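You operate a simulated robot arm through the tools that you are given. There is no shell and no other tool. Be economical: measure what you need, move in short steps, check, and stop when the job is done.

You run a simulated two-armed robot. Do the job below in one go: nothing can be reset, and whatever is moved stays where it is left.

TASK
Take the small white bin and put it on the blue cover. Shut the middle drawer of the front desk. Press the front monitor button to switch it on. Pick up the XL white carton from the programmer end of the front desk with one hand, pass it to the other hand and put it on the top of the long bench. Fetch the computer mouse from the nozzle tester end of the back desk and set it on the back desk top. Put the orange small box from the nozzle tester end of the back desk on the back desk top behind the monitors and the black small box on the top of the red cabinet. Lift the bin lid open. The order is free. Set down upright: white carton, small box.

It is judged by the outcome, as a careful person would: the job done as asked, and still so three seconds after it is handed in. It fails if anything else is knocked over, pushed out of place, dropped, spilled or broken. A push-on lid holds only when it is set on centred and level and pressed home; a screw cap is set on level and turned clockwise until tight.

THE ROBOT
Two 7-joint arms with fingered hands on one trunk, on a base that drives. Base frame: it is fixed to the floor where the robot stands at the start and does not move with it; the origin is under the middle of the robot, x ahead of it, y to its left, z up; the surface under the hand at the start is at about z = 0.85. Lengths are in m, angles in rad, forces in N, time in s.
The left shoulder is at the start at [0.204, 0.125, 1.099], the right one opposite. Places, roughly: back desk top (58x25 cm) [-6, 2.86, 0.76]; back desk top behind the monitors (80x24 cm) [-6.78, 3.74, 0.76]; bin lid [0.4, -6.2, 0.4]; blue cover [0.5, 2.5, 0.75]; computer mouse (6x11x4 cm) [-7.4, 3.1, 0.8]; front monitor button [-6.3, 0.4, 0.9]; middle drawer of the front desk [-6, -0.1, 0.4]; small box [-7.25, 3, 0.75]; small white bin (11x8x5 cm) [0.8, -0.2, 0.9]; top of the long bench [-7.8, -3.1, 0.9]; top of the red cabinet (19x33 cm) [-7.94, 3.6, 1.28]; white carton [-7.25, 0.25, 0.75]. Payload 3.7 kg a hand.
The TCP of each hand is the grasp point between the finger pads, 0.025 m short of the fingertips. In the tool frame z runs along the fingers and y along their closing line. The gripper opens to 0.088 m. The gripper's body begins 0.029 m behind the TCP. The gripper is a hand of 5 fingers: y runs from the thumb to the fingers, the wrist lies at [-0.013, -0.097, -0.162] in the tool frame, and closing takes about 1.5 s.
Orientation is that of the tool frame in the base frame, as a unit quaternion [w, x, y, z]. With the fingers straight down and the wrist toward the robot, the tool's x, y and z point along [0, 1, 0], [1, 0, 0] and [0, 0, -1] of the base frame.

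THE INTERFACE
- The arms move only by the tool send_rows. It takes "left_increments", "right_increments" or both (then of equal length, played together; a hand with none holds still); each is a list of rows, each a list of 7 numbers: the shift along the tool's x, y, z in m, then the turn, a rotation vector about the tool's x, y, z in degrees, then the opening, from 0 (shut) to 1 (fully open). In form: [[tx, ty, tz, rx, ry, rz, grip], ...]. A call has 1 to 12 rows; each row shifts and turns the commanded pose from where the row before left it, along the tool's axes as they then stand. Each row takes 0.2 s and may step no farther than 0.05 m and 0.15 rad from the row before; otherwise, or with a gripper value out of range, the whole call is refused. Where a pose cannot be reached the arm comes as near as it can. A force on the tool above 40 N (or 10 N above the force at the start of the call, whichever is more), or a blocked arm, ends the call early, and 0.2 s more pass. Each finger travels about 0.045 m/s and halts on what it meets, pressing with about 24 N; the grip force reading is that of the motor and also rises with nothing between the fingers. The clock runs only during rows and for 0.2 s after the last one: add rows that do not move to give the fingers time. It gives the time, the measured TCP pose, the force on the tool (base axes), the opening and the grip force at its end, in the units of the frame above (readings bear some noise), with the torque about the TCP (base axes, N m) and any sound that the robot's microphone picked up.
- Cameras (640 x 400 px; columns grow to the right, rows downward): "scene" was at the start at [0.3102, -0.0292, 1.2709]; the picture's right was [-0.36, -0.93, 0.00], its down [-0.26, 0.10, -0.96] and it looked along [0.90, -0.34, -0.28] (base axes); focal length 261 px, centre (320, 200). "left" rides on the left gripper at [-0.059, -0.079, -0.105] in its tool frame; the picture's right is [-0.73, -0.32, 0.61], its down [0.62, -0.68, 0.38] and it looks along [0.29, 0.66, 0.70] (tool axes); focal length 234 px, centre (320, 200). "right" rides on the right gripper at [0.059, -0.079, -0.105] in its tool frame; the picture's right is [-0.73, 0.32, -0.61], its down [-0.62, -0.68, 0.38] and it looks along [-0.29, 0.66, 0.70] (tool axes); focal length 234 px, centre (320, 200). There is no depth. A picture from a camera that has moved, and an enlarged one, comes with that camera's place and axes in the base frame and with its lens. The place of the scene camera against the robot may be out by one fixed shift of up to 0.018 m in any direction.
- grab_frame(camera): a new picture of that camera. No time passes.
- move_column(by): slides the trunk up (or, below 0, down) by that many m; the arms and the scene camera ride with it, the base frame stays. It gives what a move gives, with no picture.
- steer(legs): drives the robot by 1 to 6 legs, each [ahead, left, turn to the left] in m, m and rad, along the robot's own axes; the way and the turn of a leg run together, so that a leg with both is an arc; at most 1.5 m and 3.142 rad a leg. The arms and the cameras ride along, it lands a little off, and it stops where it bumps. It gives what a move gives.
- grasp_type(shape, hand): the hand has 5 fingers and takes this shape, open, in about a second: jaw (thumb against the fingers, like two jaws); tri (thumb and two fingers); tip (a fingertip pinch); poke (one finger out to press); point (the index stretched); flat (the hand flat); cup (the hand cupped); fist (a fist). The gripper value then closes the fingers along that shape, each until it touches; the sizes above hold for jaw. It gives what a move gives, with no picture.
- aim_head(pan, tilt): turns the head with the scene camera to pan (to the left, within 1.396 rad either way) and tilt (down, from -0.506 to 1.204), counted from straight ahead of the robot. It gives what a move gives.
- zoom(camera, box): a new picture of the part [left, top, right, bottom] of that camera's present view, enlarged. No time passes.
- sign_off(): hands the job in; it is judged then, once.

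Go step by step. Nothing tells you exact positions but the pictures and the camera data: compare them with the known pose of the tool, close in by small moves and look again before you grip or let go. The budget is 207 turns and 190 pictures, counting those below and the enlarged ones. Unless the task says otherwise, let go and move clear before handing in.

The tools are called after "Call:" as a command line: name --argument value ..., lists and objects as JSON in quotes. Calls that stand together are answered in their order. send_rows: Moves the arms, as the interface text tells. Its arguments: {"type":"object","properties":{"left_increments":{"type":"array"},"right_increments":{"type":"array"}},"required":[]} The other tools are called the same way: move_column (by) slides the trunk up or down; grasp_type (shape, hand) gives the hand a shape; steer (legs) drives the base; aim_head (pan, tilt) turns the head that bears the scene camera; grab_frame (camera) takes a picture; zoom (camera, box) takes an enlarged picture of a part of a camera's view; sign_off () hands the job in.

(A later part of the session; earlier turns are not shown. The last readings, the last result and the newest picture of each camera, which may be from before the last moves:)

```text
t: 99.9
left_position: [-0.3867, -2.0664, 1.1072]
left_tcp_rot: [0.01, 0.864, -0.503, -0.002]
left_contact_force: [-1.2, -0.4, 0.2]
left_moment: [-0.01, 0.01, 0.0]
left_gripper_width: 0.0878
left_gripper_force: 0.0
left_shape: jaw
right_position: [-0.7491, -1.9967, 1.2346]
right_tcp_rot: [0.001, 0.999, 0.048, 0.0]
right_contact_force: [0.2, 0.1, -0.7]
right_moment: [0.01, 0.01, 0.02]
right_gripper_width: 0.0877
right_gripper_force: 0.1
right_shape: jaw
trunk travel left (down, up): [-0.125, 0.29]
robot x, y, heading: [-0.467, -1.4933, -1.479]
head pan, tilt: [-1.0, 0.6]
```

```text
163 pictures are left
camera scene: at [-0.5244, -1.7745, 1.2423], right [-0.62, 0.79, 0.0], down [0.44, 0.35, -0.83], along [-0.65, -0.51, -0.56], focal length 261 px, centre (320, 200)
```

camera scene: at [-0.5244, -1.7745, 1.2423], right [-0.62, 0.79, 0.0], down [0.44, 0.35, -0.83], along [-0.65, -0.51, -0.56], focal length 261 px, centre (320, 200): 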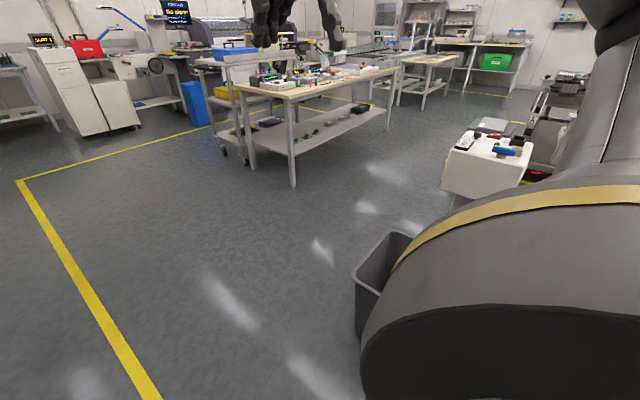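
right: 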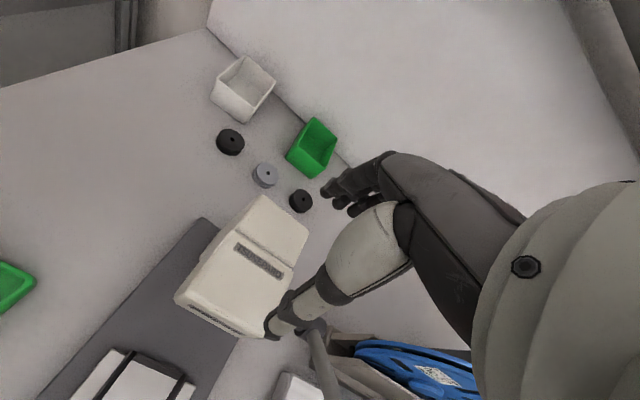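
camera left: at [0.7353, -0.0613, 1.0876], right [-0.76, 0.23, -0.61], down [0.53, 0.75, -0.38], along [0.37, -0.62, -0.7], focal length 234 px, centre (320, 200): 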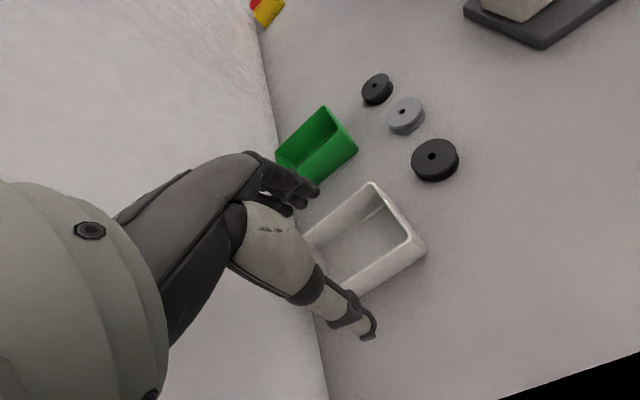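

The aisle west lies between the grey trash bin at (-1.2, -2.0) and the work table (y < -3.2), so I'll drive along y ≈ -2.65.

Call:
steer --legs '[[1.17, 0, 0], [0, 0, -1.662], [1.4, 0, 0], [1.2, 0, 0]]'

Call:
aim_head --pan -0.35 --tilt 0.25

Call:
grab_frame --camera "scene"

```text
t: 122.1
left_position: [-3.5619, -2.6019, 1.1087]
left_tcp_rot: [-0.006, -0.198, 0.98, 0.009]
left_contact_force: [0.7, -0.4, -0.1]
left_moment: [0.01, 0.0, 0.02]
left_gripper_width: 0.0877
left_gripper_force: 0.1
left_shape: jaw
right_position: [-3.447, -2.2506, 1.2351]
right_tcp_rot: [0.001, -0.699, 0.715, 0.0]
right_contact_force: [0.7, 0.6, -0.6]
right_moment: [0.03, 0.01, -0.01]
right_gripper_width: 0.0876
right_gripper_force: 0.1
right_shape: jaw
trunk travel left (down, up): [-0.125, 0.29]
robot x, y, heading: [-2.9804, -2.5872, 3.119]
head pan, tilt: [-1.0, 0.6]
```

```text
t: 123.1
left_position: [-3.5608, -2.6012, 1.1071]
left_tcp_rot: [-0.006, -0.198, 0.98, 0.009]
left_contact_force: [-1.1, 0.0, 0.2]
left_moment: [0.0, 0.0, 0.0]
left_gripper_width: 0.0877
left_gripper_force: 0.0
left_shape: jaw
right_position: [-3.4469, -2.2512, 1.2349]
right_tcp_rot: [0.0, -0.699, 0.715, 0.0]
right_contact_force: [-0.2, -0.1, 0.5]
right_moment: [-0.02, 0.03, 0.02]
right_gripper_width: 0.0877
right_gripper_force: 0.1
right_shape: jaw
trunk travel left (down, up): [-0.125, 0.29]
robot x, y, heading: [-2.9755, -2.5898, 3.122]
head pan, tilt: [-0.351, 0.25]
```

```text
162 pictures are left
camera scene: at [-3.3104, -2.5463, 1.2743], right [0.37, 0.93, 0.0], down [0.23, -0.09, -0.97], along [-0.9, 0.35, -0.25], focal length 261 px, centre (320, 200)
```

scene: 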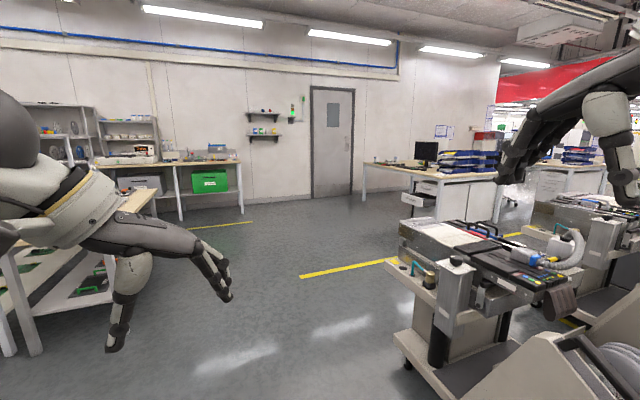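

I can see the front desk with its monitor and an open drawer. I'll drive round in front of it, facing north.

Call:
steer --legs '[[1.4, 0, 0], [1.35, 0, 0], [0, 0, -1.55], [1.0, 0, 0]]'

Call:
aim_head --pan 0.3 --tilt 0.3

Call:
grab_frame --camera "scene"

```text
t: 145.3
left_position: [-5.8504, -0.9676, 1.1084]
left_tcp_rot: [0.002, 0.532, 0.847, 0.01]
left_contact_force: [0.8, -0.2, -0.6]
left_moment: [0.01, -0.02, 0.02]
left_gripper_width: 0.0875
left_gripper_force: 0.0
left_shape: jaw
right_position: [-5.4945, -1.0618, 1.2343]
right_tcp_rot: [0.0, -0.015, 1.0, 0.0]
right_contact_force: [0.4, -0.2, -0.2]
right_moment: [0.0, 0.0, -0.01]
right_gripper_width: 0.0877
right_gripper_force: 0.0
right_shape: jaw
trunk travel left (down, up): [-0.125, 0.29]
robot x, y, heading: [-5.8082, -1.5483, 1.594]
head pan, tilt: [-0.351, 0.25]
```

```text
t: 146.4
left_position: [-5.8502, -0.9674, 1.1078]
left_tcp_rot: [0.002, 0.531, 0.847, 0.01]
left_contact_force: [-0.3, -0.1, 0.3]
left_moment: [-0.01, 0.01, -0.02]
left_gripper_width: 0.0875
left_gripper_force: 0.0
left_shape: jaw
right_position: [-5.4943, -1.063, 1.2346]
right_tcp_rot: [0.001, -0.015, 1.0, 0.0]
right_contact_force: [0.4, -0.5, 0.3]
right_moment: [-0.02, -0.01, 0.01]
right_gripper_width: 0.0878
right_gripper_force: 0.1
right_shape: jaw
trunk travel left (down, up): [-0.125, 0.29]
robot x, y, heading: [-5.8108, -1.5485, 1.599]
head pan, tilt: [0.3, 0.3]
```

```text
161 pictures are left
camera scene: at [-5.8564, -1.2218, 1.2697], right [0.95, 0.32, 0.0], down [0.1, -0.28, -0.96], along [-0.31, 0.9, -0.3], focal length 261 px, centre (320, 200)
```

scene: 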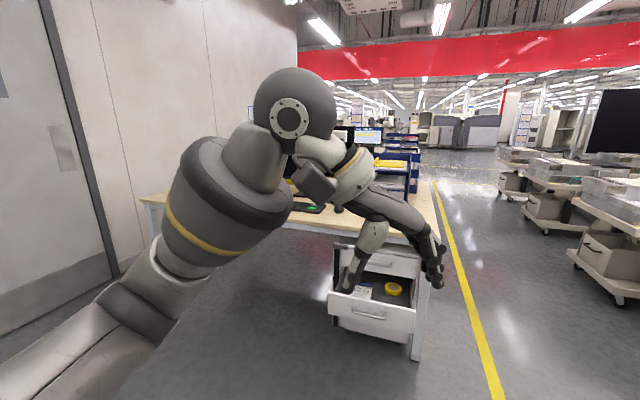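

The middle drawer is open and my left arm blocks the view. I'll bring the left hand back to its plain pose and to the side, then look again.

Call:
send_rows --left_increments '[[0, 0, -0.02, 0, 0, -8.25, 1], [0, 0, -0.02, 0, 0, -8.25, 1], [0, 0, 0, 0, 0, -8.25, 1], [0, 0, 0, 0, 0, -8.25, 1], [0, 0, 0, 0, 0, -8.25, 1], [0, 0, 0, 0, 0, -8.25, 1], [0, 0, 0, 0, 0, -8.25, 1], [0, 0, 0, 0, 0, -8.25, 1], [0.045, -0.02, 0, 0, 0, 0, 1], [0.045, -0.02, 0, 0, 0, 0, 1], [0.045, -0.02, 0, 0, 0, 0, 1], [0.045, -0.02, 0, 0, 0, 0, 1]]'

Call:
send_rows --left_increments '[[0.045, -0.02, 0, 0, 0, 0, 1], [0.045, -0.02, 0, 0, 0, 0, 1], [0.045, -0.02, 0, 0, 0, 0, 1], [0, 0, 0, 0, 0, 0, 1]]'

Call:
grab_frame --camera "scene"

```text
t: 149.0
left_position: [-6.0291, -1.0553, 1.1455]
left_tcp_rot: [0.007, -0.016, 1.0, 0.007]
left_contact_force: [-0.1, 0.0, 0.8]
left_moment: [0.04, -0.01, 0.0]
left_gripper_width: 0.0877
left_gripper_force: 0.0
left_shape: jaw
right_position: [-5.4956, -1.0638, 1.2348]
right_tcp_rot: [0.0, -0.015, 1.0, 0.001]
right_contact_force: [-0.6, 0.0, 0.4]
right_moment: [0.01, 0.0, 0.0]
right_gripper_width: 0.0876
right_gripper_force: 0.0
right_shape: jaw
trunk travel left (down, up): [-0.125, 0.29]
robot x, y, heading: [-5.8072, -1.55, 1.602]
head pan, tilt: [0.3, 0.3]
```

```text
t: 150.0
left_position: [-6.1609, -1.1191, 1.1416]
left_tcp_rot: [0.007, -0.014, 1.0, 0.005]
left_contact_force: [-0.4, 0.3, -0.8]
left_moment: [0.0, 0.0, 0.0]
left_gripper_width: 0.0878
left_gripper_force: 0.0
left_shape: jaw
right_position: [-5.4946, -1.061, 1.2341]
right_tcp_rot: [0.0, -0.015, 1.0, -0.001]
right_contact_force: [0.8, 0.0, 0.1]
right_moment: [-0.03, 0.0, -0.01]
right_gripper_width: 0.0877
right_gripper_force: 0.1
right_shape: jaw
trunk travel left (down, up): [-0.125, 0.29]
robot x, y, heading: [-5.8089, -1.5427, 1.597]
head pan, tilt: [0.3, 0.3]
```

```text
160 pictures are left
camera scene: at [-5.8565, -1.2198, 1.2688], right [0.95, 0.32, 0.0], down [0.1, -0.28, -0.95], along [-0.31, 0.9, -0.3], focal length 261 px, centre (320, 200)
```

scene: 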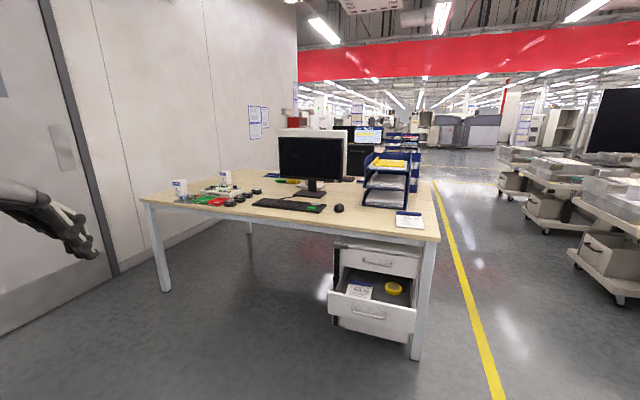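

The drawer front is at y ≈ -0.12, x from -6.17 to -5.76, z from 0.24 to 0.41. I'll drive up in front of it, make a right fist, lower the trunk and tilt the hand for pushing.

Call:
steer --legs '[[0, 0.28, -0.026], [0.78, 0, 0]]'

Call:
grasp_type --hand "right" --shape "fist"

Call:
move_column --by -0.125

Call:
aim_head --pan -0.2 --tilt 0.9

Call:
grab_frame --camera "scene"

```text
t: 156.8
left_position: [-6.4364, -0.339, 1.1436]
left_tcp_rot: [0.006, 0.0, 1.0, 0.007]
left_contact_force: [0.6, 0.7, 0.2]
left_moment: [0.03, 0.03, 0.01]
left_gripper_width: 0.0879
left_gripper_force: 0.0
left_shape: jaw
right_position: [-5.7683, -0.3023, 1.2356]
right_tcp_rot: [0.0, 0.001, 1.0, 0.0]
right_contact_force: [1.0, -0.6, -1.3]
right_moment: [-0.01, 0.01, 0.05]
right_gripper_width: 0.0879
right_gripper_force: 0.2
right_shape: jaw
trunk travel left (down, up): [-0.125, 0.29]
robot x, y, heading: [-6.0983, -0.7788, 1.564]
head pan, tilt: [0.3, 0.3]
```

```text
t: 157.8
left_position: [-6.4355, -0.3388, 1.1453]
left_tcp_rot: [0.007, 0.0, 1.0, 0.007]
left_contact_force: [0.9, -0.9, 0.4]
left_moment: [0.0, 0.0, -0.01]
left_gripper_width: 0.0875
left_gripper_force: 0.0
left_shape: jaw
right_position: [-5.7686, -0.3029, 1.2358]
right_tcp_rot: [0.0, 0.002, 1.0, 0.0]
right_contact_force: [0.2, -0.5, 0.6]
right_moment: [-0.02, -0.02, 0.03]
right_gripper_width: 0.0
right_gripper_force: 0.1
right_shape: fist
trunk travel left (down, up): [-0.125, 0.29]
robot x, y, heading: [-6.0961, -0.7796, 1.572]
head pan, tilt: [0.3, 0.3]
```

```text
t: 159.3
left_position: [-6.4358, -0.3395, 1.0185]
left_tcp_rot: [0.007, 0.0, 1.0, 0.008]
left_contact_force: [-0.1, 0.0, 0.9]
left_moment: [0.02, -0.02, -0.03]
left_gripper_width: 0.0877
left_gripper_force: 0.1
left_shape: jaw
right_position: [-5.7691, -0.3035, 1.1105]
right_tcp_rot: [0.0, 0.001, 1.0, 0.0]
right_contact_force: [-0.5, -0.2, 0.2]
right_moment: [-0.01, 0.01, 0.01]
right_gripper_width: 0.0
right_gripper_force: 0.1
right_shape: fist
trunk travel left (down, up): [0.0, 0.416]
robot x, y, heading: [-6.0983, -0.7774, 1.567]
head pan, tilt: [0.3, 0.3]
```

```text
t: 160.3
left_position: [-6.436, -0.3404, 1.0189]
left_tcp_rot: [0.007, 0.001, 1.0, 0.007]
left_contact_force: [-0.5, 0.0, -0.5]
left_moment: [0.0, 0.02, 0.0]
left_gripper_width: 0.0877
left_gripper_force: 0.1
left_shape: jaw
right_position: [-5.7678, -0.3026, 1.1098]
right_tcp_rot: [-0.001, 0.0, 1.0, 0.0]
right_contact_force: [-0.6, 0.1, 0.2]
right_moment: [-0.03, -0.02, 0.01]
right_gripper_width: 0.0002
right_gripper_force: 0.0
right_shape: fist
trunk travel left (down, up): [0.0, 0.416]
robot x, y, heading: [-6.0971, -0.7787, 1.57]
head pan, tilt: [-0.201, 0.901]
```

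```text
159 pictures are left
camera scene: at [-6.0926, -0.3652, 1.0741], right [0.98, -0.19, 0.0], down [-0.15, -0.76, -0.63], along [0.12, 0.62, -0.78], focal length 261 px, centre (320, 200)
```

scene: 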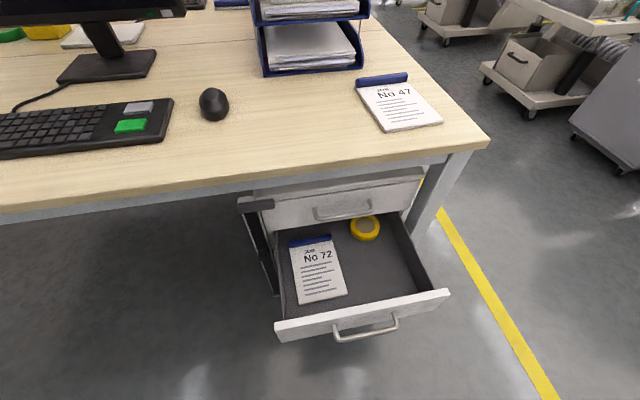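

Call:
send_rows --right_increments '[[0.045, -0.015, 0.04, 0, 0, 0, 0], [0.045, -0.015, 0.04, 0, 0, 0, 0], [0.045, -0.015, 0.04, 0, 0, 0, 0], [0.045, -0.015, 0.04, 0, 0, 0, 0], [0, 0, 0.05, 0, 0, 0, 0], [0, 0, 0.05, 0, 0, 0, 0], [0, 0, 0.05, 0, 0, 0, 0], [0, 0, 0.05, 0, 0, 0, 0], [0, 0, 0.05, 0, 0, 0, 0], [0, 0, 0.05, 0, 0, 0, 0], [0, 0, 0.05, 0, 0, 0, 0], [0, 0, 0, 0, 0, 0, 0]]'

Call:
send_rows --right_increments '[[0, 0, 0, -7.5, 0, 0, 0], [0, 0, 0, -7.5, 0, 0, 0], [0, 0, 0, -7.5, 0, 0, 0], [0, 0, 0, -7.5, 0, 0, 0], [0, 0, 0, -7.5, 0, 0, 0], [0, 0, 0, -7.5, 0, 0, 0], [0, -0.035, 0.035, 0, 0, 0, 0], [0, -0.035, 0.035, 0, 0, 0, 0], [0, -0.035, 0.035, 0, 0, 0, 0], [0, 0, 0, 0, 0, 0, 0]]'

Call:
grab_frame --camera "scene"

```text
refused: row 1 steps farther than a row can; nothing moved
```

```text
t: 162.5
left_position: [-6.4371, -0.3391, 1.0178]
left_tcp_rot: [0.007, 0.0, 1.0, 0.007]
left_contact_force: [-0.9, -0.7, 0.9]
left_moment: [0.01, -0.02, 0.02]
left_gripper_width: 0.0879
left_gripper_force: 0.0
left_shape: jaw
right_position: [-5.6801, -0.3012, 1.0268]
right_tcp_rot: [0.0, 0.0, 0.924, 0.382]
right_contact_force: [0.0, -0.1, 0.8]
right_moment: [-0.03, -0.02, 0.03]
right_gripper_width: 0.0
right_gripper_force: 0.0
right_shape: fist
right hand out of reach, approached as far as the arm can: row 6, 7, 8, 9
trunk travel left (down, up): [0.0, 0.416]
robot x, y, heading: [-6.0947, -0.7779, 1.568]
head pan, tilt: [-0.201, 0.901]
```

```text
158 pictures are left
camera scene: at [-6.0929, -0.3655, 1.0738], right [0.98, -0.19, 0.0], down [-0.15, -0.76, -0.63], along [0.12, 0.62, -0.78], focal length 261 px, centre (320, 200)
```

scene: 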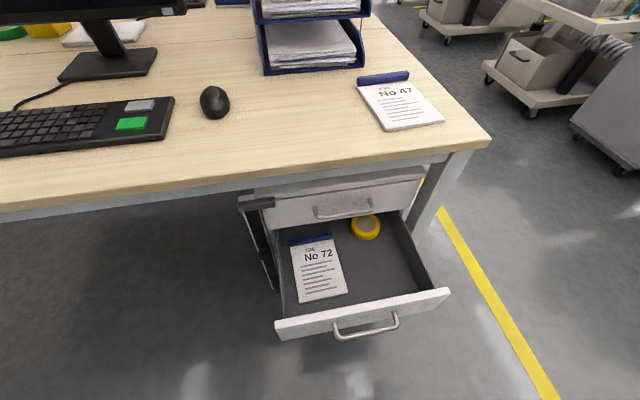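

Call:
send_rows --right_increments '[[0, 0, 0, 7.5, 0, 0, 0], [0, 0, 0, 7.5, 0, 0, 0], [0, 0, 0, 7.5, 0, 0, 0], [0, 0, 0, 7.5, 0, 0, 0], [0, 0, 0, 7.5, 0, 0, 0], [0, 0, 0, 7.5, 0, 0, 0], [0.045, -0.01, 0, 0, 0, 0, 0], [0.045, -0.01, 0, 0, 0, 0, 0], [0.045, -0.01, 0, 0, 0, 0, 0], [0.045, -0.01, 0, 0, 0, 0, 0], [0.045, -0.01, 0, 0, 0, 0, 0], [0.045, -0.01, 0, 0, 0, 0, 0]]'

Call:
send_rows --right_increments '[[0, 0, 0.05, 0, 0, 0, 0], [0, 0, 0.05, 0, 0, 0, 0], [0, 0, 0.05, 0, 0, 0, 0], [0, 0, 0.05, 0, 0, 0, 0], [0, 0, 0.05, 0, 0, 0, 0], [0, 0, 0.05, 0, 0, 0, 0], [0, 0, 0.05, 0, 0, 0, 0], [0, 0, 0.05, 0, 0, 0, 0], [0, 0, 0.05, 0, 0, 0, 0], [0, 0, 0.05, 0, 0, 0, 0], [0, 0, 0, 0, 0, 0, 0]]'

Call:
grab_frame --camera "scene"

```text
t: 164.8
left_position: [-6.4357, -0.3403, 1.0194]
left_tcp_rot: [0.007, 0.0, 1.0, 0.007]
left_contact_force: [0.4, -0.4, -0.4]
left_moment: [0.04, 0.01, -0.02]
left_gripper_width: 0.0878
left_gripper_force: 0.1
left_shape: jaw
right_position: [-5.8704, -0.3332, 1.0552]
right_tcp_rot: [-0.006, 0.005, 1.0, -0.001]
right_contact_force: [-3.7, 7.6, 4.2]
right_moment: [-1.3, -0.05, -0.8]
right_gripper_width: 0.0002
right_gripper_force: 0.1
right_shape: fist
right hand out of reach, approached as far as the arm can: row 9, 10, 11
trunk travel left (down, up): [0.0, 0.416]
robot x, y, heading: [-6.1, -0.7785, 1.566]
head pan, tilt: [-0.201, 0.901]
stopped in row 11 (right hand): the force on the tool passed its limit at 66 N (the readings are from after the stop); the commanded pose is now the measured one
```

```text
t: 167.2
left_position: [-6.4358, -0.3398, 1.0195]
left_tcp_rot: [0.007, 0.0, 1.0, 0.007]
left_contact_force: [-0.2, 1.1, 0.5]
left_moment: [0.0, 0.0, 0.01]
left_gripper_width: 0.0876
left_gripper_force: 0.1
left_shape: jaw
right_position: [-5.7749, -0.1843, 0.7456]
right_tcp_rot: [-0.005, 0.004, 1.0, -0.001]
right_contact_force: [-0.4, 0.5, -0.1]
right_moment: [0.0, -0.03, -0.03]
right_gripper_width: 0.0
right_gripper_force: 0.0
right_shape: fist
right hand out of reach, approached as far as the arm can: row 1, 2, 3, 4, 5, 6, 7, 8, 9
trunk travel left (down, up): [0.0, 0.416]
robot x, y, heading: [-6.0972, -0.7786, 1.569]
head pan, tilt: [-0.201, 0.901]
```

```text
157 pictures are left
camera scene: at [-6.093, -0.3655, 1.0737], right [0.98, -0.19, 0.0], down [-0.15, -0.77, -0.63], along [0.12, 0.61, -0.78], focal length 261 px, centre (320, 200)
```

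scene: 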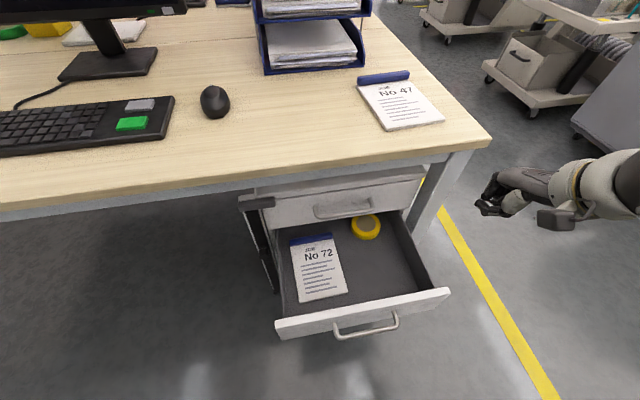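

The arm dislikes being low so close to the body. I'll back off, lower the hand further out, and push by driving.

Call:
steer --legs '[[-0.5, 0, 0], [0, 0.17, 0]]'

Call:
send_rows --right_increments '[[0, 0, 0.05, 0, 0, 0, 0], [0, 0, 0.05, 0, 0, 0, 0], [0, 0, 0.05, 0, 0, 0, 0], [0, 0, 0.05, 0, 0, 0, 0], [0, 0, 0.05, 0, 0, 0, 0], [0, 0, 0.05, 0, 0, 0, 0], [0, 0, 0.05, 0, 0, 0, 0], [0, 0, 0.02, 0, 0, 0, 0], [0, 0, 0, 0, 0, 0, 0]]'

Call:
aim_head --pan -0.2 --tilt 0.7

Call:
grab_frame --camera "scene"

```text
t: 171.9
left_position: [-6.6074, -0.8449, 1.0184]
left_tcp_rot: [0.008, 0.003, 1.0, 0.006]
left_contact_force: [-0.2, 0.2, -0.4]
left_moment: [0.02, 0.01, -0.02]
left_gripper_width: 0.0873
left_gripper_force: 0.1
left_shape: jaw
right_position: [-5.9435, -0.6948, 0.7465]
right_tcp_rot: [-0.005, 0.009, 1.0, -0.001]
right_contact_force: [0.1, -0.3, 0.1]
right_moment: [-0.01, 0.01, 0.03]
right_gripper_width: 0.0003
right_gripper_force: 0.1
right_shape: fist
trunk travel left (down, up): [0.0, 0.416]
robot x, y, heading: [-6.2691, -1.2863, 1.563]
head pan, tilt: [-0.201, 0.901]
```

```text
t: 173.9
left_position: [-6.6064, -0.8444, 1.0186]
left_tcp_rot: [0.008, 0.003, 1.0, 0.006]
left_contact_force: [-0.3, 0.6, 0.4]
left_moment: [0.02, 0.0, 0.01]
left_gripper_width: 0.0879
left_gripper_force: 0.0
left_shape: jaw
right_position: [-5.9459, -0.6965, 0.3755]
right_tcp_rot: [-0.006, 0.008, 1.0, -0.002]
right_contact_force: [-0.3, -1.4, -0.5]
right_moment: [-0.07, 0.02, 0.0]
right_gripper_width: 0.0002
right_gripper_force: 0.1
right_shape: fist
trunk travel left (down, up): [0.0, 0.416]
robot x, y, heading: [-6.2704, -1.2882, 1.564]
head pan, tilt: [-0.201, 0.901]
```

```text
t: 174.7
left_position: [-6.6071, -0.8438, 1.0188]
left_tcp_rot: [0.007, 0.003, 1.0, 0.006]
left_contact_force: [-0.1, 1.1, 0.9]
left_moment: [-0.03, -0.01, -0.01]
left_gripper_width: 0.0878
left_gripper_force: 0.0
left_shape: jaw
right_position: [-5.9458, -0.6959, 0.3744]
right_tcp_rot: [-0.005, 0.008, 1.0, -0.001]
right_contact_force: [-0.1, -0.2, 0.5]
right_moment: [-0.01, -0.02, -0.03]
right_gripper_width: 0.0
right_gripper_force: 0.0
right_shape: fist
trunk travel left (down, up): [0.0, 0.416]
robot x, y, heading: [-6.2692, -1.2837, 1.563]
head pan, tilt: [-0.201, 0.7]
```

```text
156 pictures are left
camera scene: at [-6.2608, -0.8637, 1.0893], right [0.98, -0.21, 0.0], down [-0.13, -0.63, -0.76], along [0.16, 0.75, -0.64], focal length 261 px, centre (320, 200)
```

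scene: 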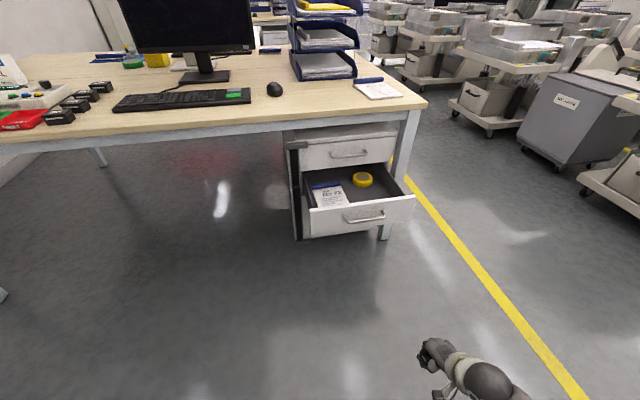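

Call:
steer --legs '[[0.42, 0, 0]]'

Call:
aim_head --pan -0.3 --tilt 0.95

Call:
grab_frame --camera "scene"

```text
t: 177.2
left_position: [-6.6006, -0.433, 1.0188]
left_tcp_rot: [0.006, 0.005, 1.0, 0.007]
left_contact_force: [-0.1, -0.3, 0.2]
left_moment: [0.0, 0.04, -0.04]
left_gripper_width: 0.0876
left_gripper_force: 0.0
left_shape: jaw
right_position: [-5.9377, -0.289, 0.3755]
right_tcp_rot: [-0.004, 0.011, 1.0, -0.001]
right_contact_force: [-0.4, -1.4, -0.3]
right_moment: [0.02, -0.03, 0.0]
right_gripper_width: 0.0
right_gripper_force: 0.1
right_shape: fist
trunk travel left (down, up): [0.0, 0.416]
robot x, y, heading: [-6.2657, -0.8735, 1.56]
head pan, tilt: [-0.201, 0.7]
```

```text
t: 178.0
left_position: [-6.6007, -0.4337, 1.0185]
left_tcp_rot: [0.007, 0.005, 1.0, 0.007]
left_contact_force: [-0.4, 0.8, -0.3]
left_moment: [0.0, 0.01, 0.02]
left_gripper_width: 0.0877
left_gripper_force: 0.1
left_shape: jaw
right_position: [-5.9387, -0.2881, 0.3746]
right_tcp_rot: [-0.006, 0.011, 1.0, -0.001]
right_contact_force: [0.7, 0.1, -0.5]
right_moment: [0.0, -0.01, -0.02]
right_gripper_width: 0.0001
right_gripper_force: 0.1
right_shape: fist
trunk travel left (down, up): [0.0, 0.416]
robot x, y, heading: [-6.2682, -0.8745, 1.56]
head pan, tilt: [-0.3, 0.949]
```

```text
155 pictures are left
camera scene: at [-6.2521, -0.4607, 1.0793], right [0.97, -0.26, 0.0], down [-0.19, -0.71, -0.68], along [0.17, 0.66, -0.73], focal length 261 px, centre (320, 200)
```

scene: 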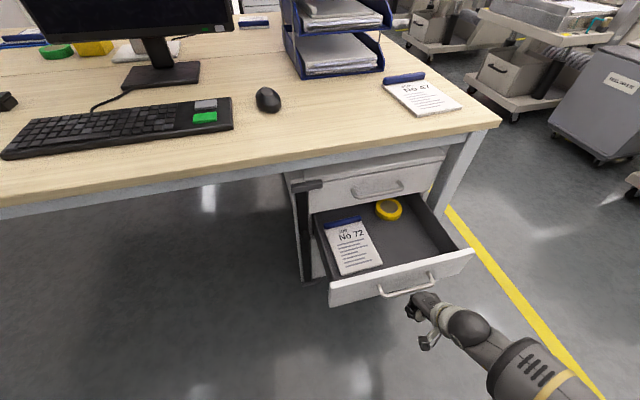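

The fist is right before the handle, so I'll push ahead.

Call:
steer --legs '[[0.2, 0, 0]]'

Call:
grab_frame --camera "scene"

```text
t: 179.6
left_position: [-6.597, -0.2345, 1.018]
left_tcp_rot: [0.007, 0.006, 1.0, 0.007]
left_contact_force: [0.4, -0.3, -0.2]
left_moment: [0.01, -0.03, -0.01]
left_gripper_width: 0.0877
left_gripper_force: 0.1
left_shape: jaw
right_position: [-5.9361, -0.0901, 0.3763]
right_tcp_rot: [-0.005, 0.011, 1.0, -0.001]
right_contact_force: [-0.5, 0.0, -0.1]
right_moment: [0.0, -0.01, 0.01]
right_gripper_width: 0.0001
right_gripper_force: 0.0
right_shape: fist
trunk travel left (down, up): [0.0, 0.416]
robot x, y, heading: [-6.265, -0.6755, 1.556]
head pan, tilt: [-0.3, 0.949]
```

```text
154 pictures are left
camera scene: at [-6.2497, -0.2628, 1.0783], right [0.97, -0.25, 0.0], down [-0.18, -0.72, -0.67], along [0.17, 0.65, -0.74], focal length 261 px, centre (320, 200)
```

scene: 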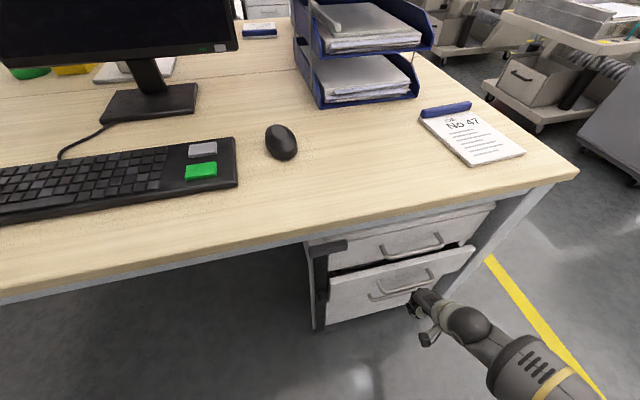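

Call:
steer --legs '[[0.07, 0, 0]]'

Call:
zoom --camera "scene" --box '[270, 170, 510, 320]'

```text
t: 180.7
left_position: [-6.5949, -0.1705, 1.0187]
left_tcp_rot: [0.006, 0.007, 1.0, 0.007]
left_contact_force: [-0.8, -0.6, 0.3]
left_moment: [0.0, 0.0, 0.01]
left_gripper_width: 0.0878
left_gripper_force: 0.1
left_shape: jaw
right_position: [-5.9331, -0.0436, 0.3651]
right_tcp_rot: [-0.003, 0.012, 1.0, -0.019]
right_contact_force: [0.1, -0.4, -0.6]
right_moment: [0.05, 0.0, 0.01]
right_gripper_width: 0.0
right_gripper_force: 0.1
right_shape: fist
trunk travel left (down, up): [0.0, 0.416]
robot x, y, heading: [-6.2626, -0.6128, 1.553]
head pan, tilt: [-0.3, 0.949]
stopped in leg 1: the force on the tool passed its limit at 46 N (the readings are from after the stop); the commanded pose is now the measured one
```

```text
2.67 times, centred on (390, 245) of scene
camera zoom: at [-6.2491, -0.2002, 1.0768], right [0.97, -0.23, 0.0], down [-0.18, -0.73, -0.65], along [0.15, 0.64, -0.76], focal length 696 px, centre (133, 80)
```

zoom: 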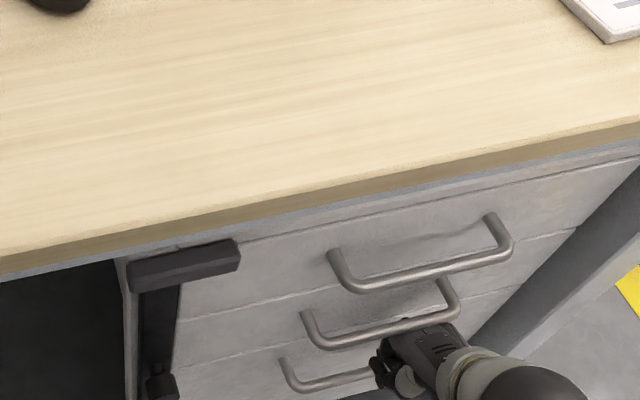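

The drawer is shut flush with the others. I'll back away, raise the arm and the trunk, and look at the monitor button.

Call:
steer --legs '[[-0.4, 0, 0]]'

Call:
send_rows --right_increments '[[0, 0, -0.05, 0, 0, 0, 0], [0, 0, -0.05, 0, 0, 0, 0], [0, 0, -0.05, 0, 0, 0, 0], [0, 0, -0.05, 0, 0, 0, 0], [0, 0, -0.05, 0, 0, 0, 0], [0, 0, -0.05, 0, 0, 0, 0], [0, 0, -0.05, 0, 0, 0, 0], [0, 0, -0.05, 0, 0, 0, 0], [0, 0, -0.05, 0, 0, 0, 0], [0, 0, -0.05, 0, 0, 0, 0], [0, 0, -0.05, 0, 0, 0, 0], [0, 0, 0, 0, 0, 0, 0]]'

Call:
move_column --by 0.125

Call:
grasp_type --hand "right" --shape "poke"

Call:
aim_head --pan 0 --tilt 0.45

Call:
grab_frame --camera "scene"

```text
t: 183.1
left_position: [-6.6034, -0.5733, 1.0187]
left_tcp_rot: [0.007, 0.002, 1.0, 0.006]
left_contact_force: [0.0, -0.6, -0.7]
left_moment: [0.0, 0.01, -0.02]
left_gripper_width: 0.0878
left_gripper_force: 0.1
left_shape: jaw
right_position: [-5.9437, -0.4381, 0.3662]
right_tcp_rot: [-0.005, 0.008, 1.0, -0.018]
right_contact_force: [-0.8, 0.0, 0.7]
right_moment: [0.0, 0.01, 0.0]
right_gripper_width: 0.0001
right_gripper_force: 0.1
right_shape: fist
trunk travel left (down, up): [0.0, 0.416]
robot x, y, heading: [-6.2631, -1.0121, 1.564]
head pan, tilt: [-0.3, 0.949]
```

```text
t: 185.7
left_position: [-6.6042, -0.5736, 1.0192]
left_tcp_rot: [0.007, 0.002, 1.0, 0.007]
left_contact_force: [-0.3, 0.0, 1.2]
left_moment: [-0.01, -0.04, -0.01]
left_gripper_width: 0.0875
left_gripper_force: 0.0
left_shape: jaw
right_position: [-5.9418, -0.4193, 0.9136]
right_tcp_rot: [-0.005, 0.009, 1.0, -0.019]
right_contact_force: [0.7, -0.2, -0.1]
right_moment: [0.02, -0.04, 0.01]
right_gripper_width: 0.0
right_gripper_force: 0.1
right_shape: fist
trunk travel left (down, up): [0.0, 0.416]
robot x, y, heading: [-6.2643, -1.0119, 1.567]
head pan, tilt: [-0.3, 0.949]
```

```text
t: 187.3
left_position: [-6.6042, -0.5721, 1.1424]
left_tcp_rot: [0.007, 0.003, 1.0, 0.006]
left_contact_force: [-0.6, 0.4, 0.1]
left_moment: [0.0, 0.0, -0.01]
left_gripper_width: 0.0881
left_gripper_force: 0.0
left_shape: jaw
right_position: [-5.9389, -0.416, 1.0389]
right_tcp_rot: [-0.004, 0.008, 1.0, -0.02]
right_contact_force: [-0.5, 1.1, -0.8]
right_moment: [-0.02, 0.03, -0.03]
right_gripper_width: 0.0001
right_gripper_force: 0.0
right_shape: fist
trunk travel left (down, up): [-0.125, 0.29]
robot x, y, heading: [-6.2695, -1.0108, 1.56]
head pan, tilt: [-0.3, 0.949]
```

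```text
t: 188.2
left_position: [-6.6039, -0.573, 1.1424]
left_tcp_rot: [0.006, 0.003, 1.0, 0.007]
left_contact_force: [1.1, 0.7, -0.9]
left_moment: [-0.01, 0.0, 0.03]
left_gripper_width: 0.0876
left_gripper_force: 0.1
left_shape: jaw
right_position: [-5.9397, -0.4178, 1.0395]
right_tcp_rot: [-0.005, 0.008, 1.0, -0.019]
right_contact_force: [0.3, 0.8, -0.5]
right_moment: [0.01, -0.02, -0.01]
right_gripper_width: 0.0
right_gripper_force: 0.0
right_shape: poke
trunk travel left (down, up): [-0.125, 0.29]
robot x, y, heading: [-6.262, -1.0126, 1.565]
head pan, tilt: [-0.3, 0.949]
```

```text
t: 189.1
left_position: [-6.6031, -0.5721, 1.144]
left_tcp_rot: [0.007, 0.002, 1.0, 0.007]
left_contact_force: [-0.6, -0.7, 0.3]
left_moment: [0.02, -0.02, -0.02]
left_gripper_width: 0.0878
left_gripper_force: 0.1
left_shape: jaw
right_position: [-5.9394, -0.4177, 1.0401]
right_tcp_rot: [-0.004, 0.008, 1.0, -0.019]
right_contact_force: [0.1, 0.5, 0.0]
right_moment: [0.01, 0.02, 0.01]
right_gripper_width: 0.0
right_gripper_force: 0.0
right_shape: poke
trunk travel left (down, up): [-0.125, 0.29]
robot x, y, heading: [-6.2697, -1.0095, 1.564]
head pan, tilt: [0.0, 0.45]
```

```text
152 pictures are left
camera scene: at [-6.2758, -0.6833, 1.2556], right [1.0, -0.01, 0.0], down [0.0, -0.44, -0.9], along [0.01, 0.9, -0.44], focal length 261 px, centre (320, 200)
```

scene: 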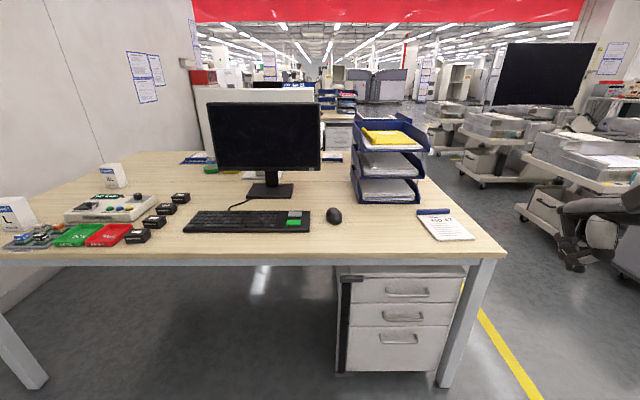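

Call:
zoom --camera "scene" --box '[200, 90, 360, 190]'

Call:
zoom --camera "scene" --box '[0, 140, 200, 265]'

Call:
zoom --camera "scene" --box '[285, 145, 333, 175]'

```text
4.00 times, centred on (280, 140) of scene
camera zoom: at [-6.2758, -0.6833, 1.2556], right [1.0, -0.01, 0.0], down [0.0, -0.44, -0.9], along [0.01, 0.9, -0.44], focal length 1045 px, centre (480, 440)
```

zoom: 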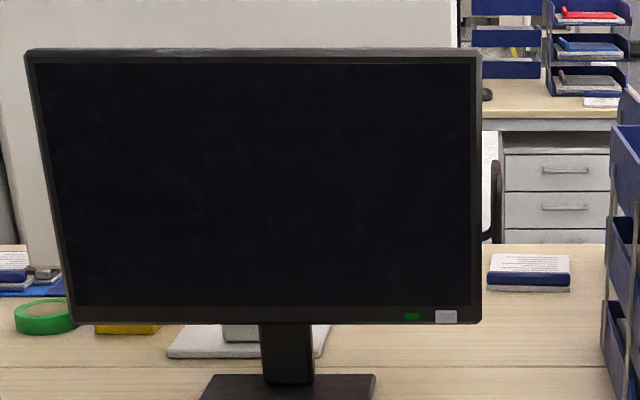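

```text
3.20 times, centred on (100, 202) of scene
camera zoom: at [-6.2758, -0.6833, 1.2556], right [1.0, -0.01, 0.0], down [0.0, -0.44, -0.9], along [0.01, 0.9, -0.44], focal length 836 px, centre (1024, 192)
```

zoom: 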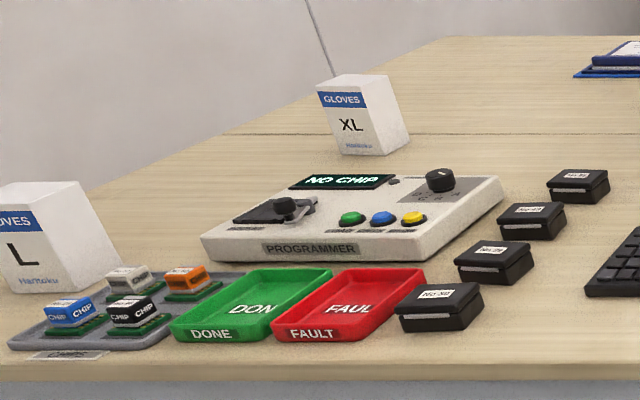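

```text
13.33 times, centred on (309, 160) of scene
camera zoom: at [-6.2758, -0.6833, 1.2556], right [1.0, -0.01, 0.0], down [0.0, -0.44, -0.9], along [0.01, 0.9, -0.44], focal length 3482 px, centre (467, 733)
```

zoom: 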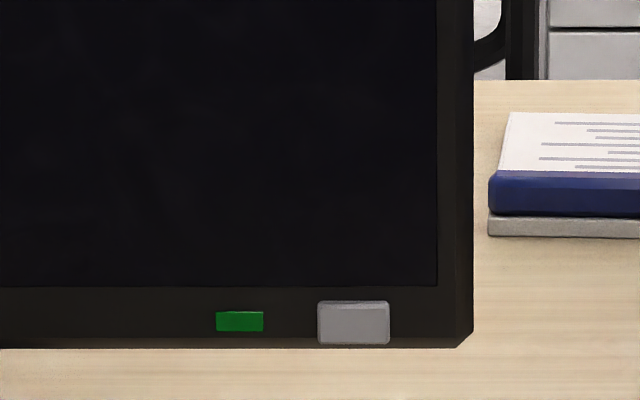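

The button is the grey square at the monitor's lower right, near (-6.30, 0.40, 0.88). I'll check how the poke finger sits on the right hand.

Call:
aim_head --pan -0.9 --tilt 0.5

Call:
grab_frame --camera "scene"

Call:
grab_frame --camera "right"

```text
t: 190.3
left_position: [-6.604, -0.5739, 1.1438]
left_tcp_rot: [0.007, 0.003, 1.0, 0.007]
left_contact_force: [0.5, -0.1, 0.3]
left_moment: [0.0, -0.03, 0.01]
left_gripper_width: 0.0876
left_gripper_force: 0.0
left_shape: jaw
right_position: [-5.9396, -0.4172, 1.0403]
right_tcp_rot: [-0.005, 0.007, 1.0, -0.019]
right_contact_force: [-0.1, 0.0, 0.4]
right_moment: [0.02, 0.0, -0.01]
right_gripper_width: 0.0
right_gripper_force: 0.0
right_shape: poke
trunk travel left (down, up): [-0.125, 0.29]
robot x, y, heading: [-6.2681, -1.013, 1.557]
head pan, tilt: [-0.901, 0.499]
```

```text
148 pictures are left
camera scene: at [-6.2048, -0.7191, 1.2513], right [0.62, -0.79, 0.0], down [-0.38, -0.29, -0.88], along [0.69, 0.54, -0.48], focal length 261 px, centre (320, 200)
```

scene: 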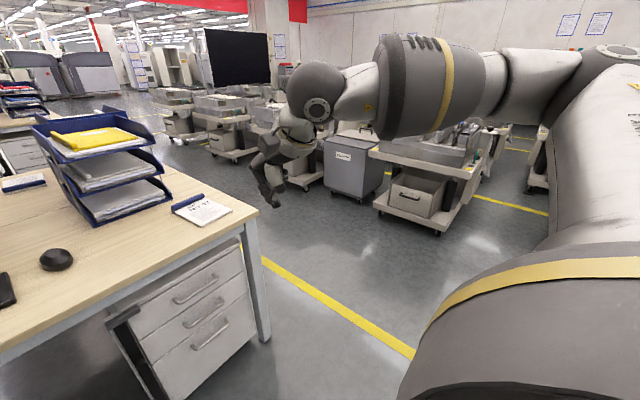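

```text
147 pictures are left
camera right: at [-5.9982, -0.4915, 1.1497], right [0.74, 0.33, 0.59], down [0.61, -0.7, -0.36], along [0.29, 0.63, -0.72], focal length 234 px, centre (320, 200)
```

right: 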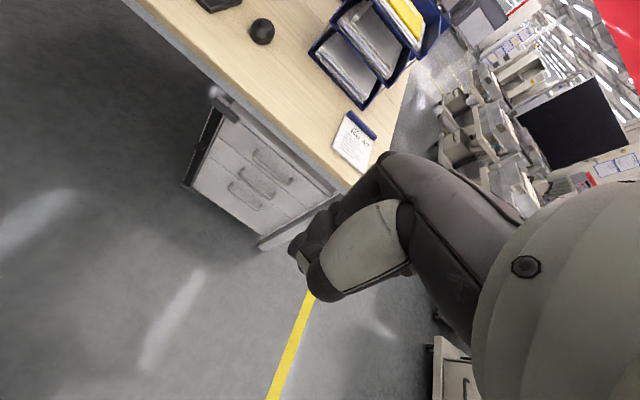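

Call:
zoom --camera "scene" --box '[220, 130, 348, 210]'

Call:
grasp_type --hand "right" --shape "point"

Call:
zoom --camera "scene" --box '[220, 130, 348, 210]'

```text
5.00 times, centred on (284, 170) of scene
camera zoom: at [-6.2048, -0.7191, 1.2513], right [0.62, -0.79, 0.0], down [-0.38, -0.29, -0.88], along [0.69, 0.54, -0.48], focal length 1306 px, centre (500, 350)
```

zoom: 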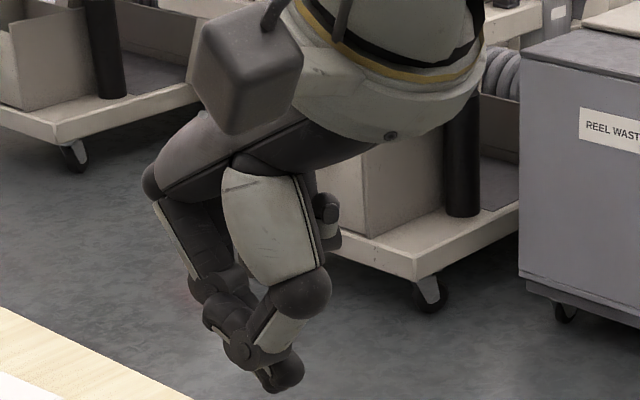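

```text
t: 191.2
left_position: [-6.6046, -0.5721, 1.1437]
left_tcp_rot: [0.007, 0.003, 1.0, 0.007]
left_contact_force: [-0.2, 0.0, 0.3]
left_moment: [0.01, 0.01, -0.01]
left_gripper_width: 0.0877
left_gripper_force: 0.1
left_shape: jaw
right_position: [-5.9396, -0.4177, 1.0402]
right_tcp_rot: [-0.005, 0.008, 1.0, -0.019]
right_contact_force: [0.2, 0.3, 0.4]
right_moment: [0.01, -0.01, 0.0]
right_gripper_width: 0.0004
right_gripper_force: 0.0
right_shape: point
trunk travel left (down, up): [-0.125, 0.29]
robot x, y, heading: [-6.2664, -1.0119, 1.569]
head pan, tilt: [-0.901, 0.499]
```

```text
5.00 times, centred on (284, 170) of scene
camera zoom: at [-6.2048, -0.7192, 1.2513], right [0.62, -0.79, 0.0], down [-0.38, -0.29, -0.88], along [0.69, 0.54, -0.48], focal length 1306 px, centre (500, 350)
```

zoom: 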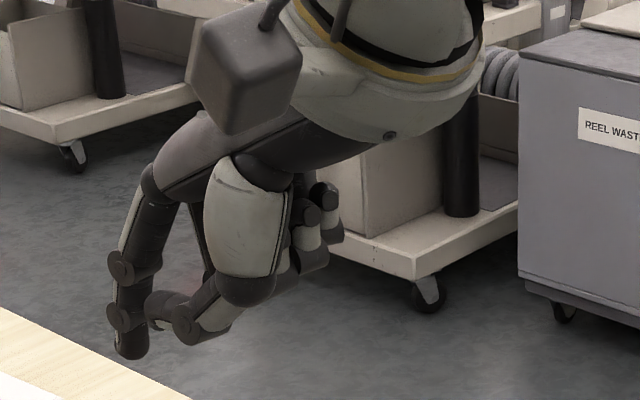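

Call:
steer --legs '[[0, 0.27, 0], [0.5, 0, 0]]'

Call:
aim_head --pan -0.3 --tilt 0.6

Call:
grab_frame --camera "scene"

Call:
grab_frame --camera "right"

```text
t: 196.7
left_position: [-6.8669, -0.0784, 1.1434]
left_tcp_rot: [0.007, 0.004, 1.0, 0.007]
left_contact_force: [0.2, 0.2, 1.2]
left_moment: [-0.02, 0.0, -0.05]
left_gripper_width: 0.0879
left_gripper_force: 0.0
left_shape: jaw
right_position: [-6.2018, 0.0735, 1.04]
right_tcp_rot: [-0.004, 0.01, 1.0, -0.018]
right_contact_force: [0.2, -0.5, 0.7]
right_moment: [0.02, 0.03, 0.02]
right_gripper_width: 0.0
right_gripper_force: 0.1
right_shape: point
trunk travel left (down, up): [-0.125, 0.29]
robot x, y, heading: [-6.5356, -0.5211, 1.556]
head pan, tilt: [-0.901, 0.499]
```

```text
t: 197.7
left_position: [-6.867, -0.0789, 1.1447]
left_tcp_rot: [0.007, 0.005, 1.0, 0.007]
left_contact_force: [0.3, 0.4, -0.2]
left_moment: [0.01, 0.02, -0.01]
left_gripper_width: 0.0876
left_gripper_force: 0.1
left_shape: jaw
right_position: [-6.2016, 0.0734, 1.0402]
right_tcp_rot: [-0.005, 0.009, 1.0, -0.018]
right_contact_force: [0.1, -0.7, 0.0]
right_moment: [0.02, -0.01, 0.0]
right_gripper_width: 0.0001
right_gripper_force: 0.1
right_shape: point
trunk travel left (down, up): [-0.125, 0.29]
robot x, y, heading: [-6.532, -0.5228, 1.558]
head pan, tilt: [-0.3, 0.6]
```

```text
144 pictures are left
camera scene: at [-6.5137, -0.1987, 1.2422], right [0.95, -0.31, 0.0], down [-0.17, -0.54, -0.83], along [0.25, 0.79, -0.56], focal length 261 px, centre (320, 200)
```

scene: 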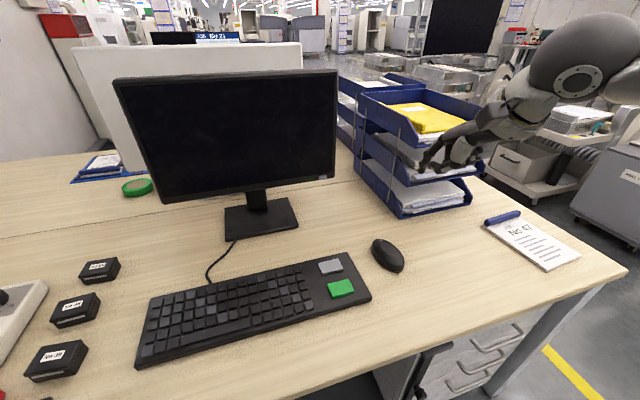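

```text
143 pictures are left
camera right: at [-6.2612, -0.0004, 1.1497], right [0.74, 0.33, 0.59], down [0.61, -0.71, -0.36], along [0.3, 0.62, -0.72], focal length 234 px, centre (320, 200)
```

right: 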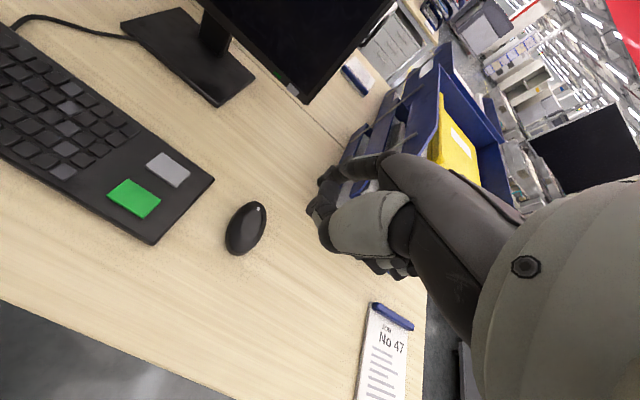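

Call:
zoom --camera "scene" --box '[290, 160, 354, 200]'

Call:
zoom --camera "right" --box '[250, 40, 346, 100]'

```text
10.00 times, centred on (322, 180) of scene
camera zoom: at [-6.5137, -0.1987, 1.2422], right [0.95, -0.31, 0.0], down [-0.17, -0.54, -0.83], along [0.25, 0.79, -0.56], focal length 2612 px, centre (300, 400)
```

zoom: 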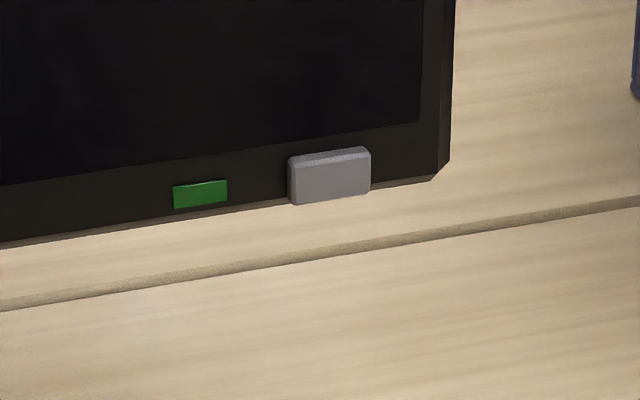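

```text
6.67 times, centred on (298, 70) of right
camera zoom: at [-6.2612, -0.0004, 1.1497], right [0.74, 0.33, 0.59], down [0.61, -0.71, -0.36], along [0.3, 0.62, -0.72], focal length 1561 px, centre (467, 1067)
```

zoom: 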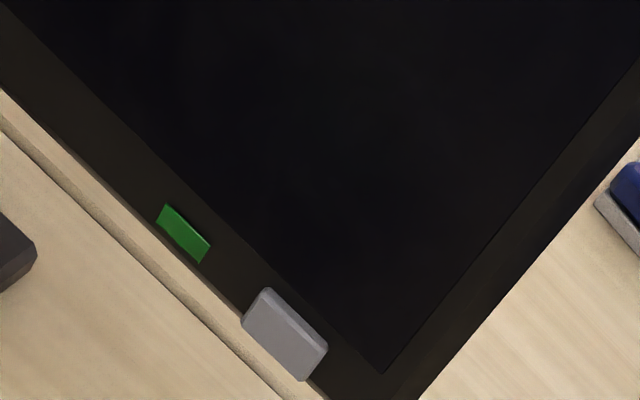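

Call:
send_rows --right_increments '[[0, 0, 0, -8, 0, 0, 0], [0, 0, 0, -8, 0, 0, 0], [0, 0, 0, -8, 0, 0, 0], [0, 0, 0, -8, 0, 0, 0], [0, 0, 0, -8, 0, 0, 0], [0.0127, -0.0087, 0.0363, 0, 0, 0, 0], [0.0127, -0.0087, 0.0363, 0, 0, 0, 0], [0.0127, -0.0087, 0.0363, 0, 0, 0, 0], [0.0127, -0.0087, 0.0363, 0, 0, 0, 0], [0.0127, -0.0087, 0.0363, 0, 0, 0, 0], [0.0127, -0.0087, 0.0363, 0, 0, 0, 0], [0, 0, 0, 0, 0, 0, 0]]'

Call:
grab_frame --camera "scene"

Call:
grab_frame --camera "right"

```text
t: 200.3
left_position: [-6.8686, -0.079, 1.1437]
left_tcp_rot: [0.007, 0.004, 1.0, 0.007]
left_contact_force: [-0.9, 1.3, 0.5]
left_moment: [-0.01, 0.02, 0.01]
left_gripper_width: 0.0876
left_gripper_force: 0.1
left_shape: jaw
right_position: [-6.2528, 0.1341, 0.9023]
right_tcp_rot: [-0.002, 0.01, 0.946, 0.324]
right_contact_force: [0.2, 1.1, -0.3]
right_moment: [0.0, -0.02, 0.0]
right_gripper_width: 0.0002
right_gripper_force: 0.0
right_shape: point
right hand out of reach, approached as far as the arm can: row 10, 11
trunk travel left (down, up): [-0.125, 0.29]
robot x, y, heading: [-6.5302, -0.523, 1.561]
head pan, tilt: [-0.3, 0.6]
```

```text
140 pictures are left
camera scene: at [-6.5138, -0.1987, 1.2422], right [0.95, -0.31, 0.0], down [-0.17, -0.54, -0.83], along [0.25, 0.79, -0.56], focal length 261 px, centre (320, 200)
```

scene: 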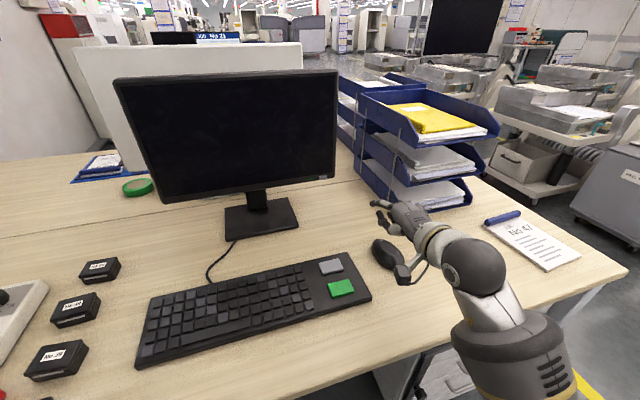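

```text
139 pictures are left
camera right: at [-6.3123, 0.0088, 0.9384], right [0.73, -0.13, 0.67], down [0.61, -0.31, -0.73], along [0.3, 0.94, -0.15], focal length 234 px, centre (320, 200)
```

right: 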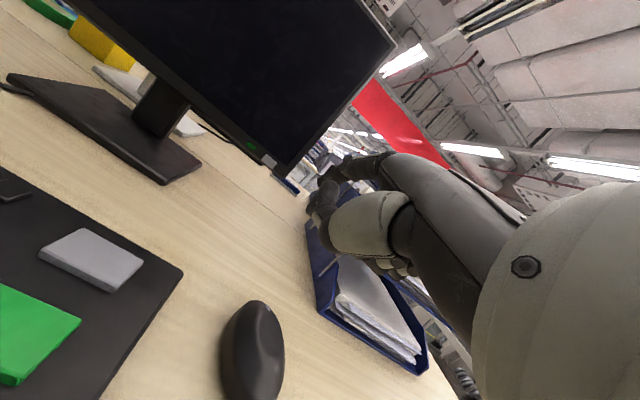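

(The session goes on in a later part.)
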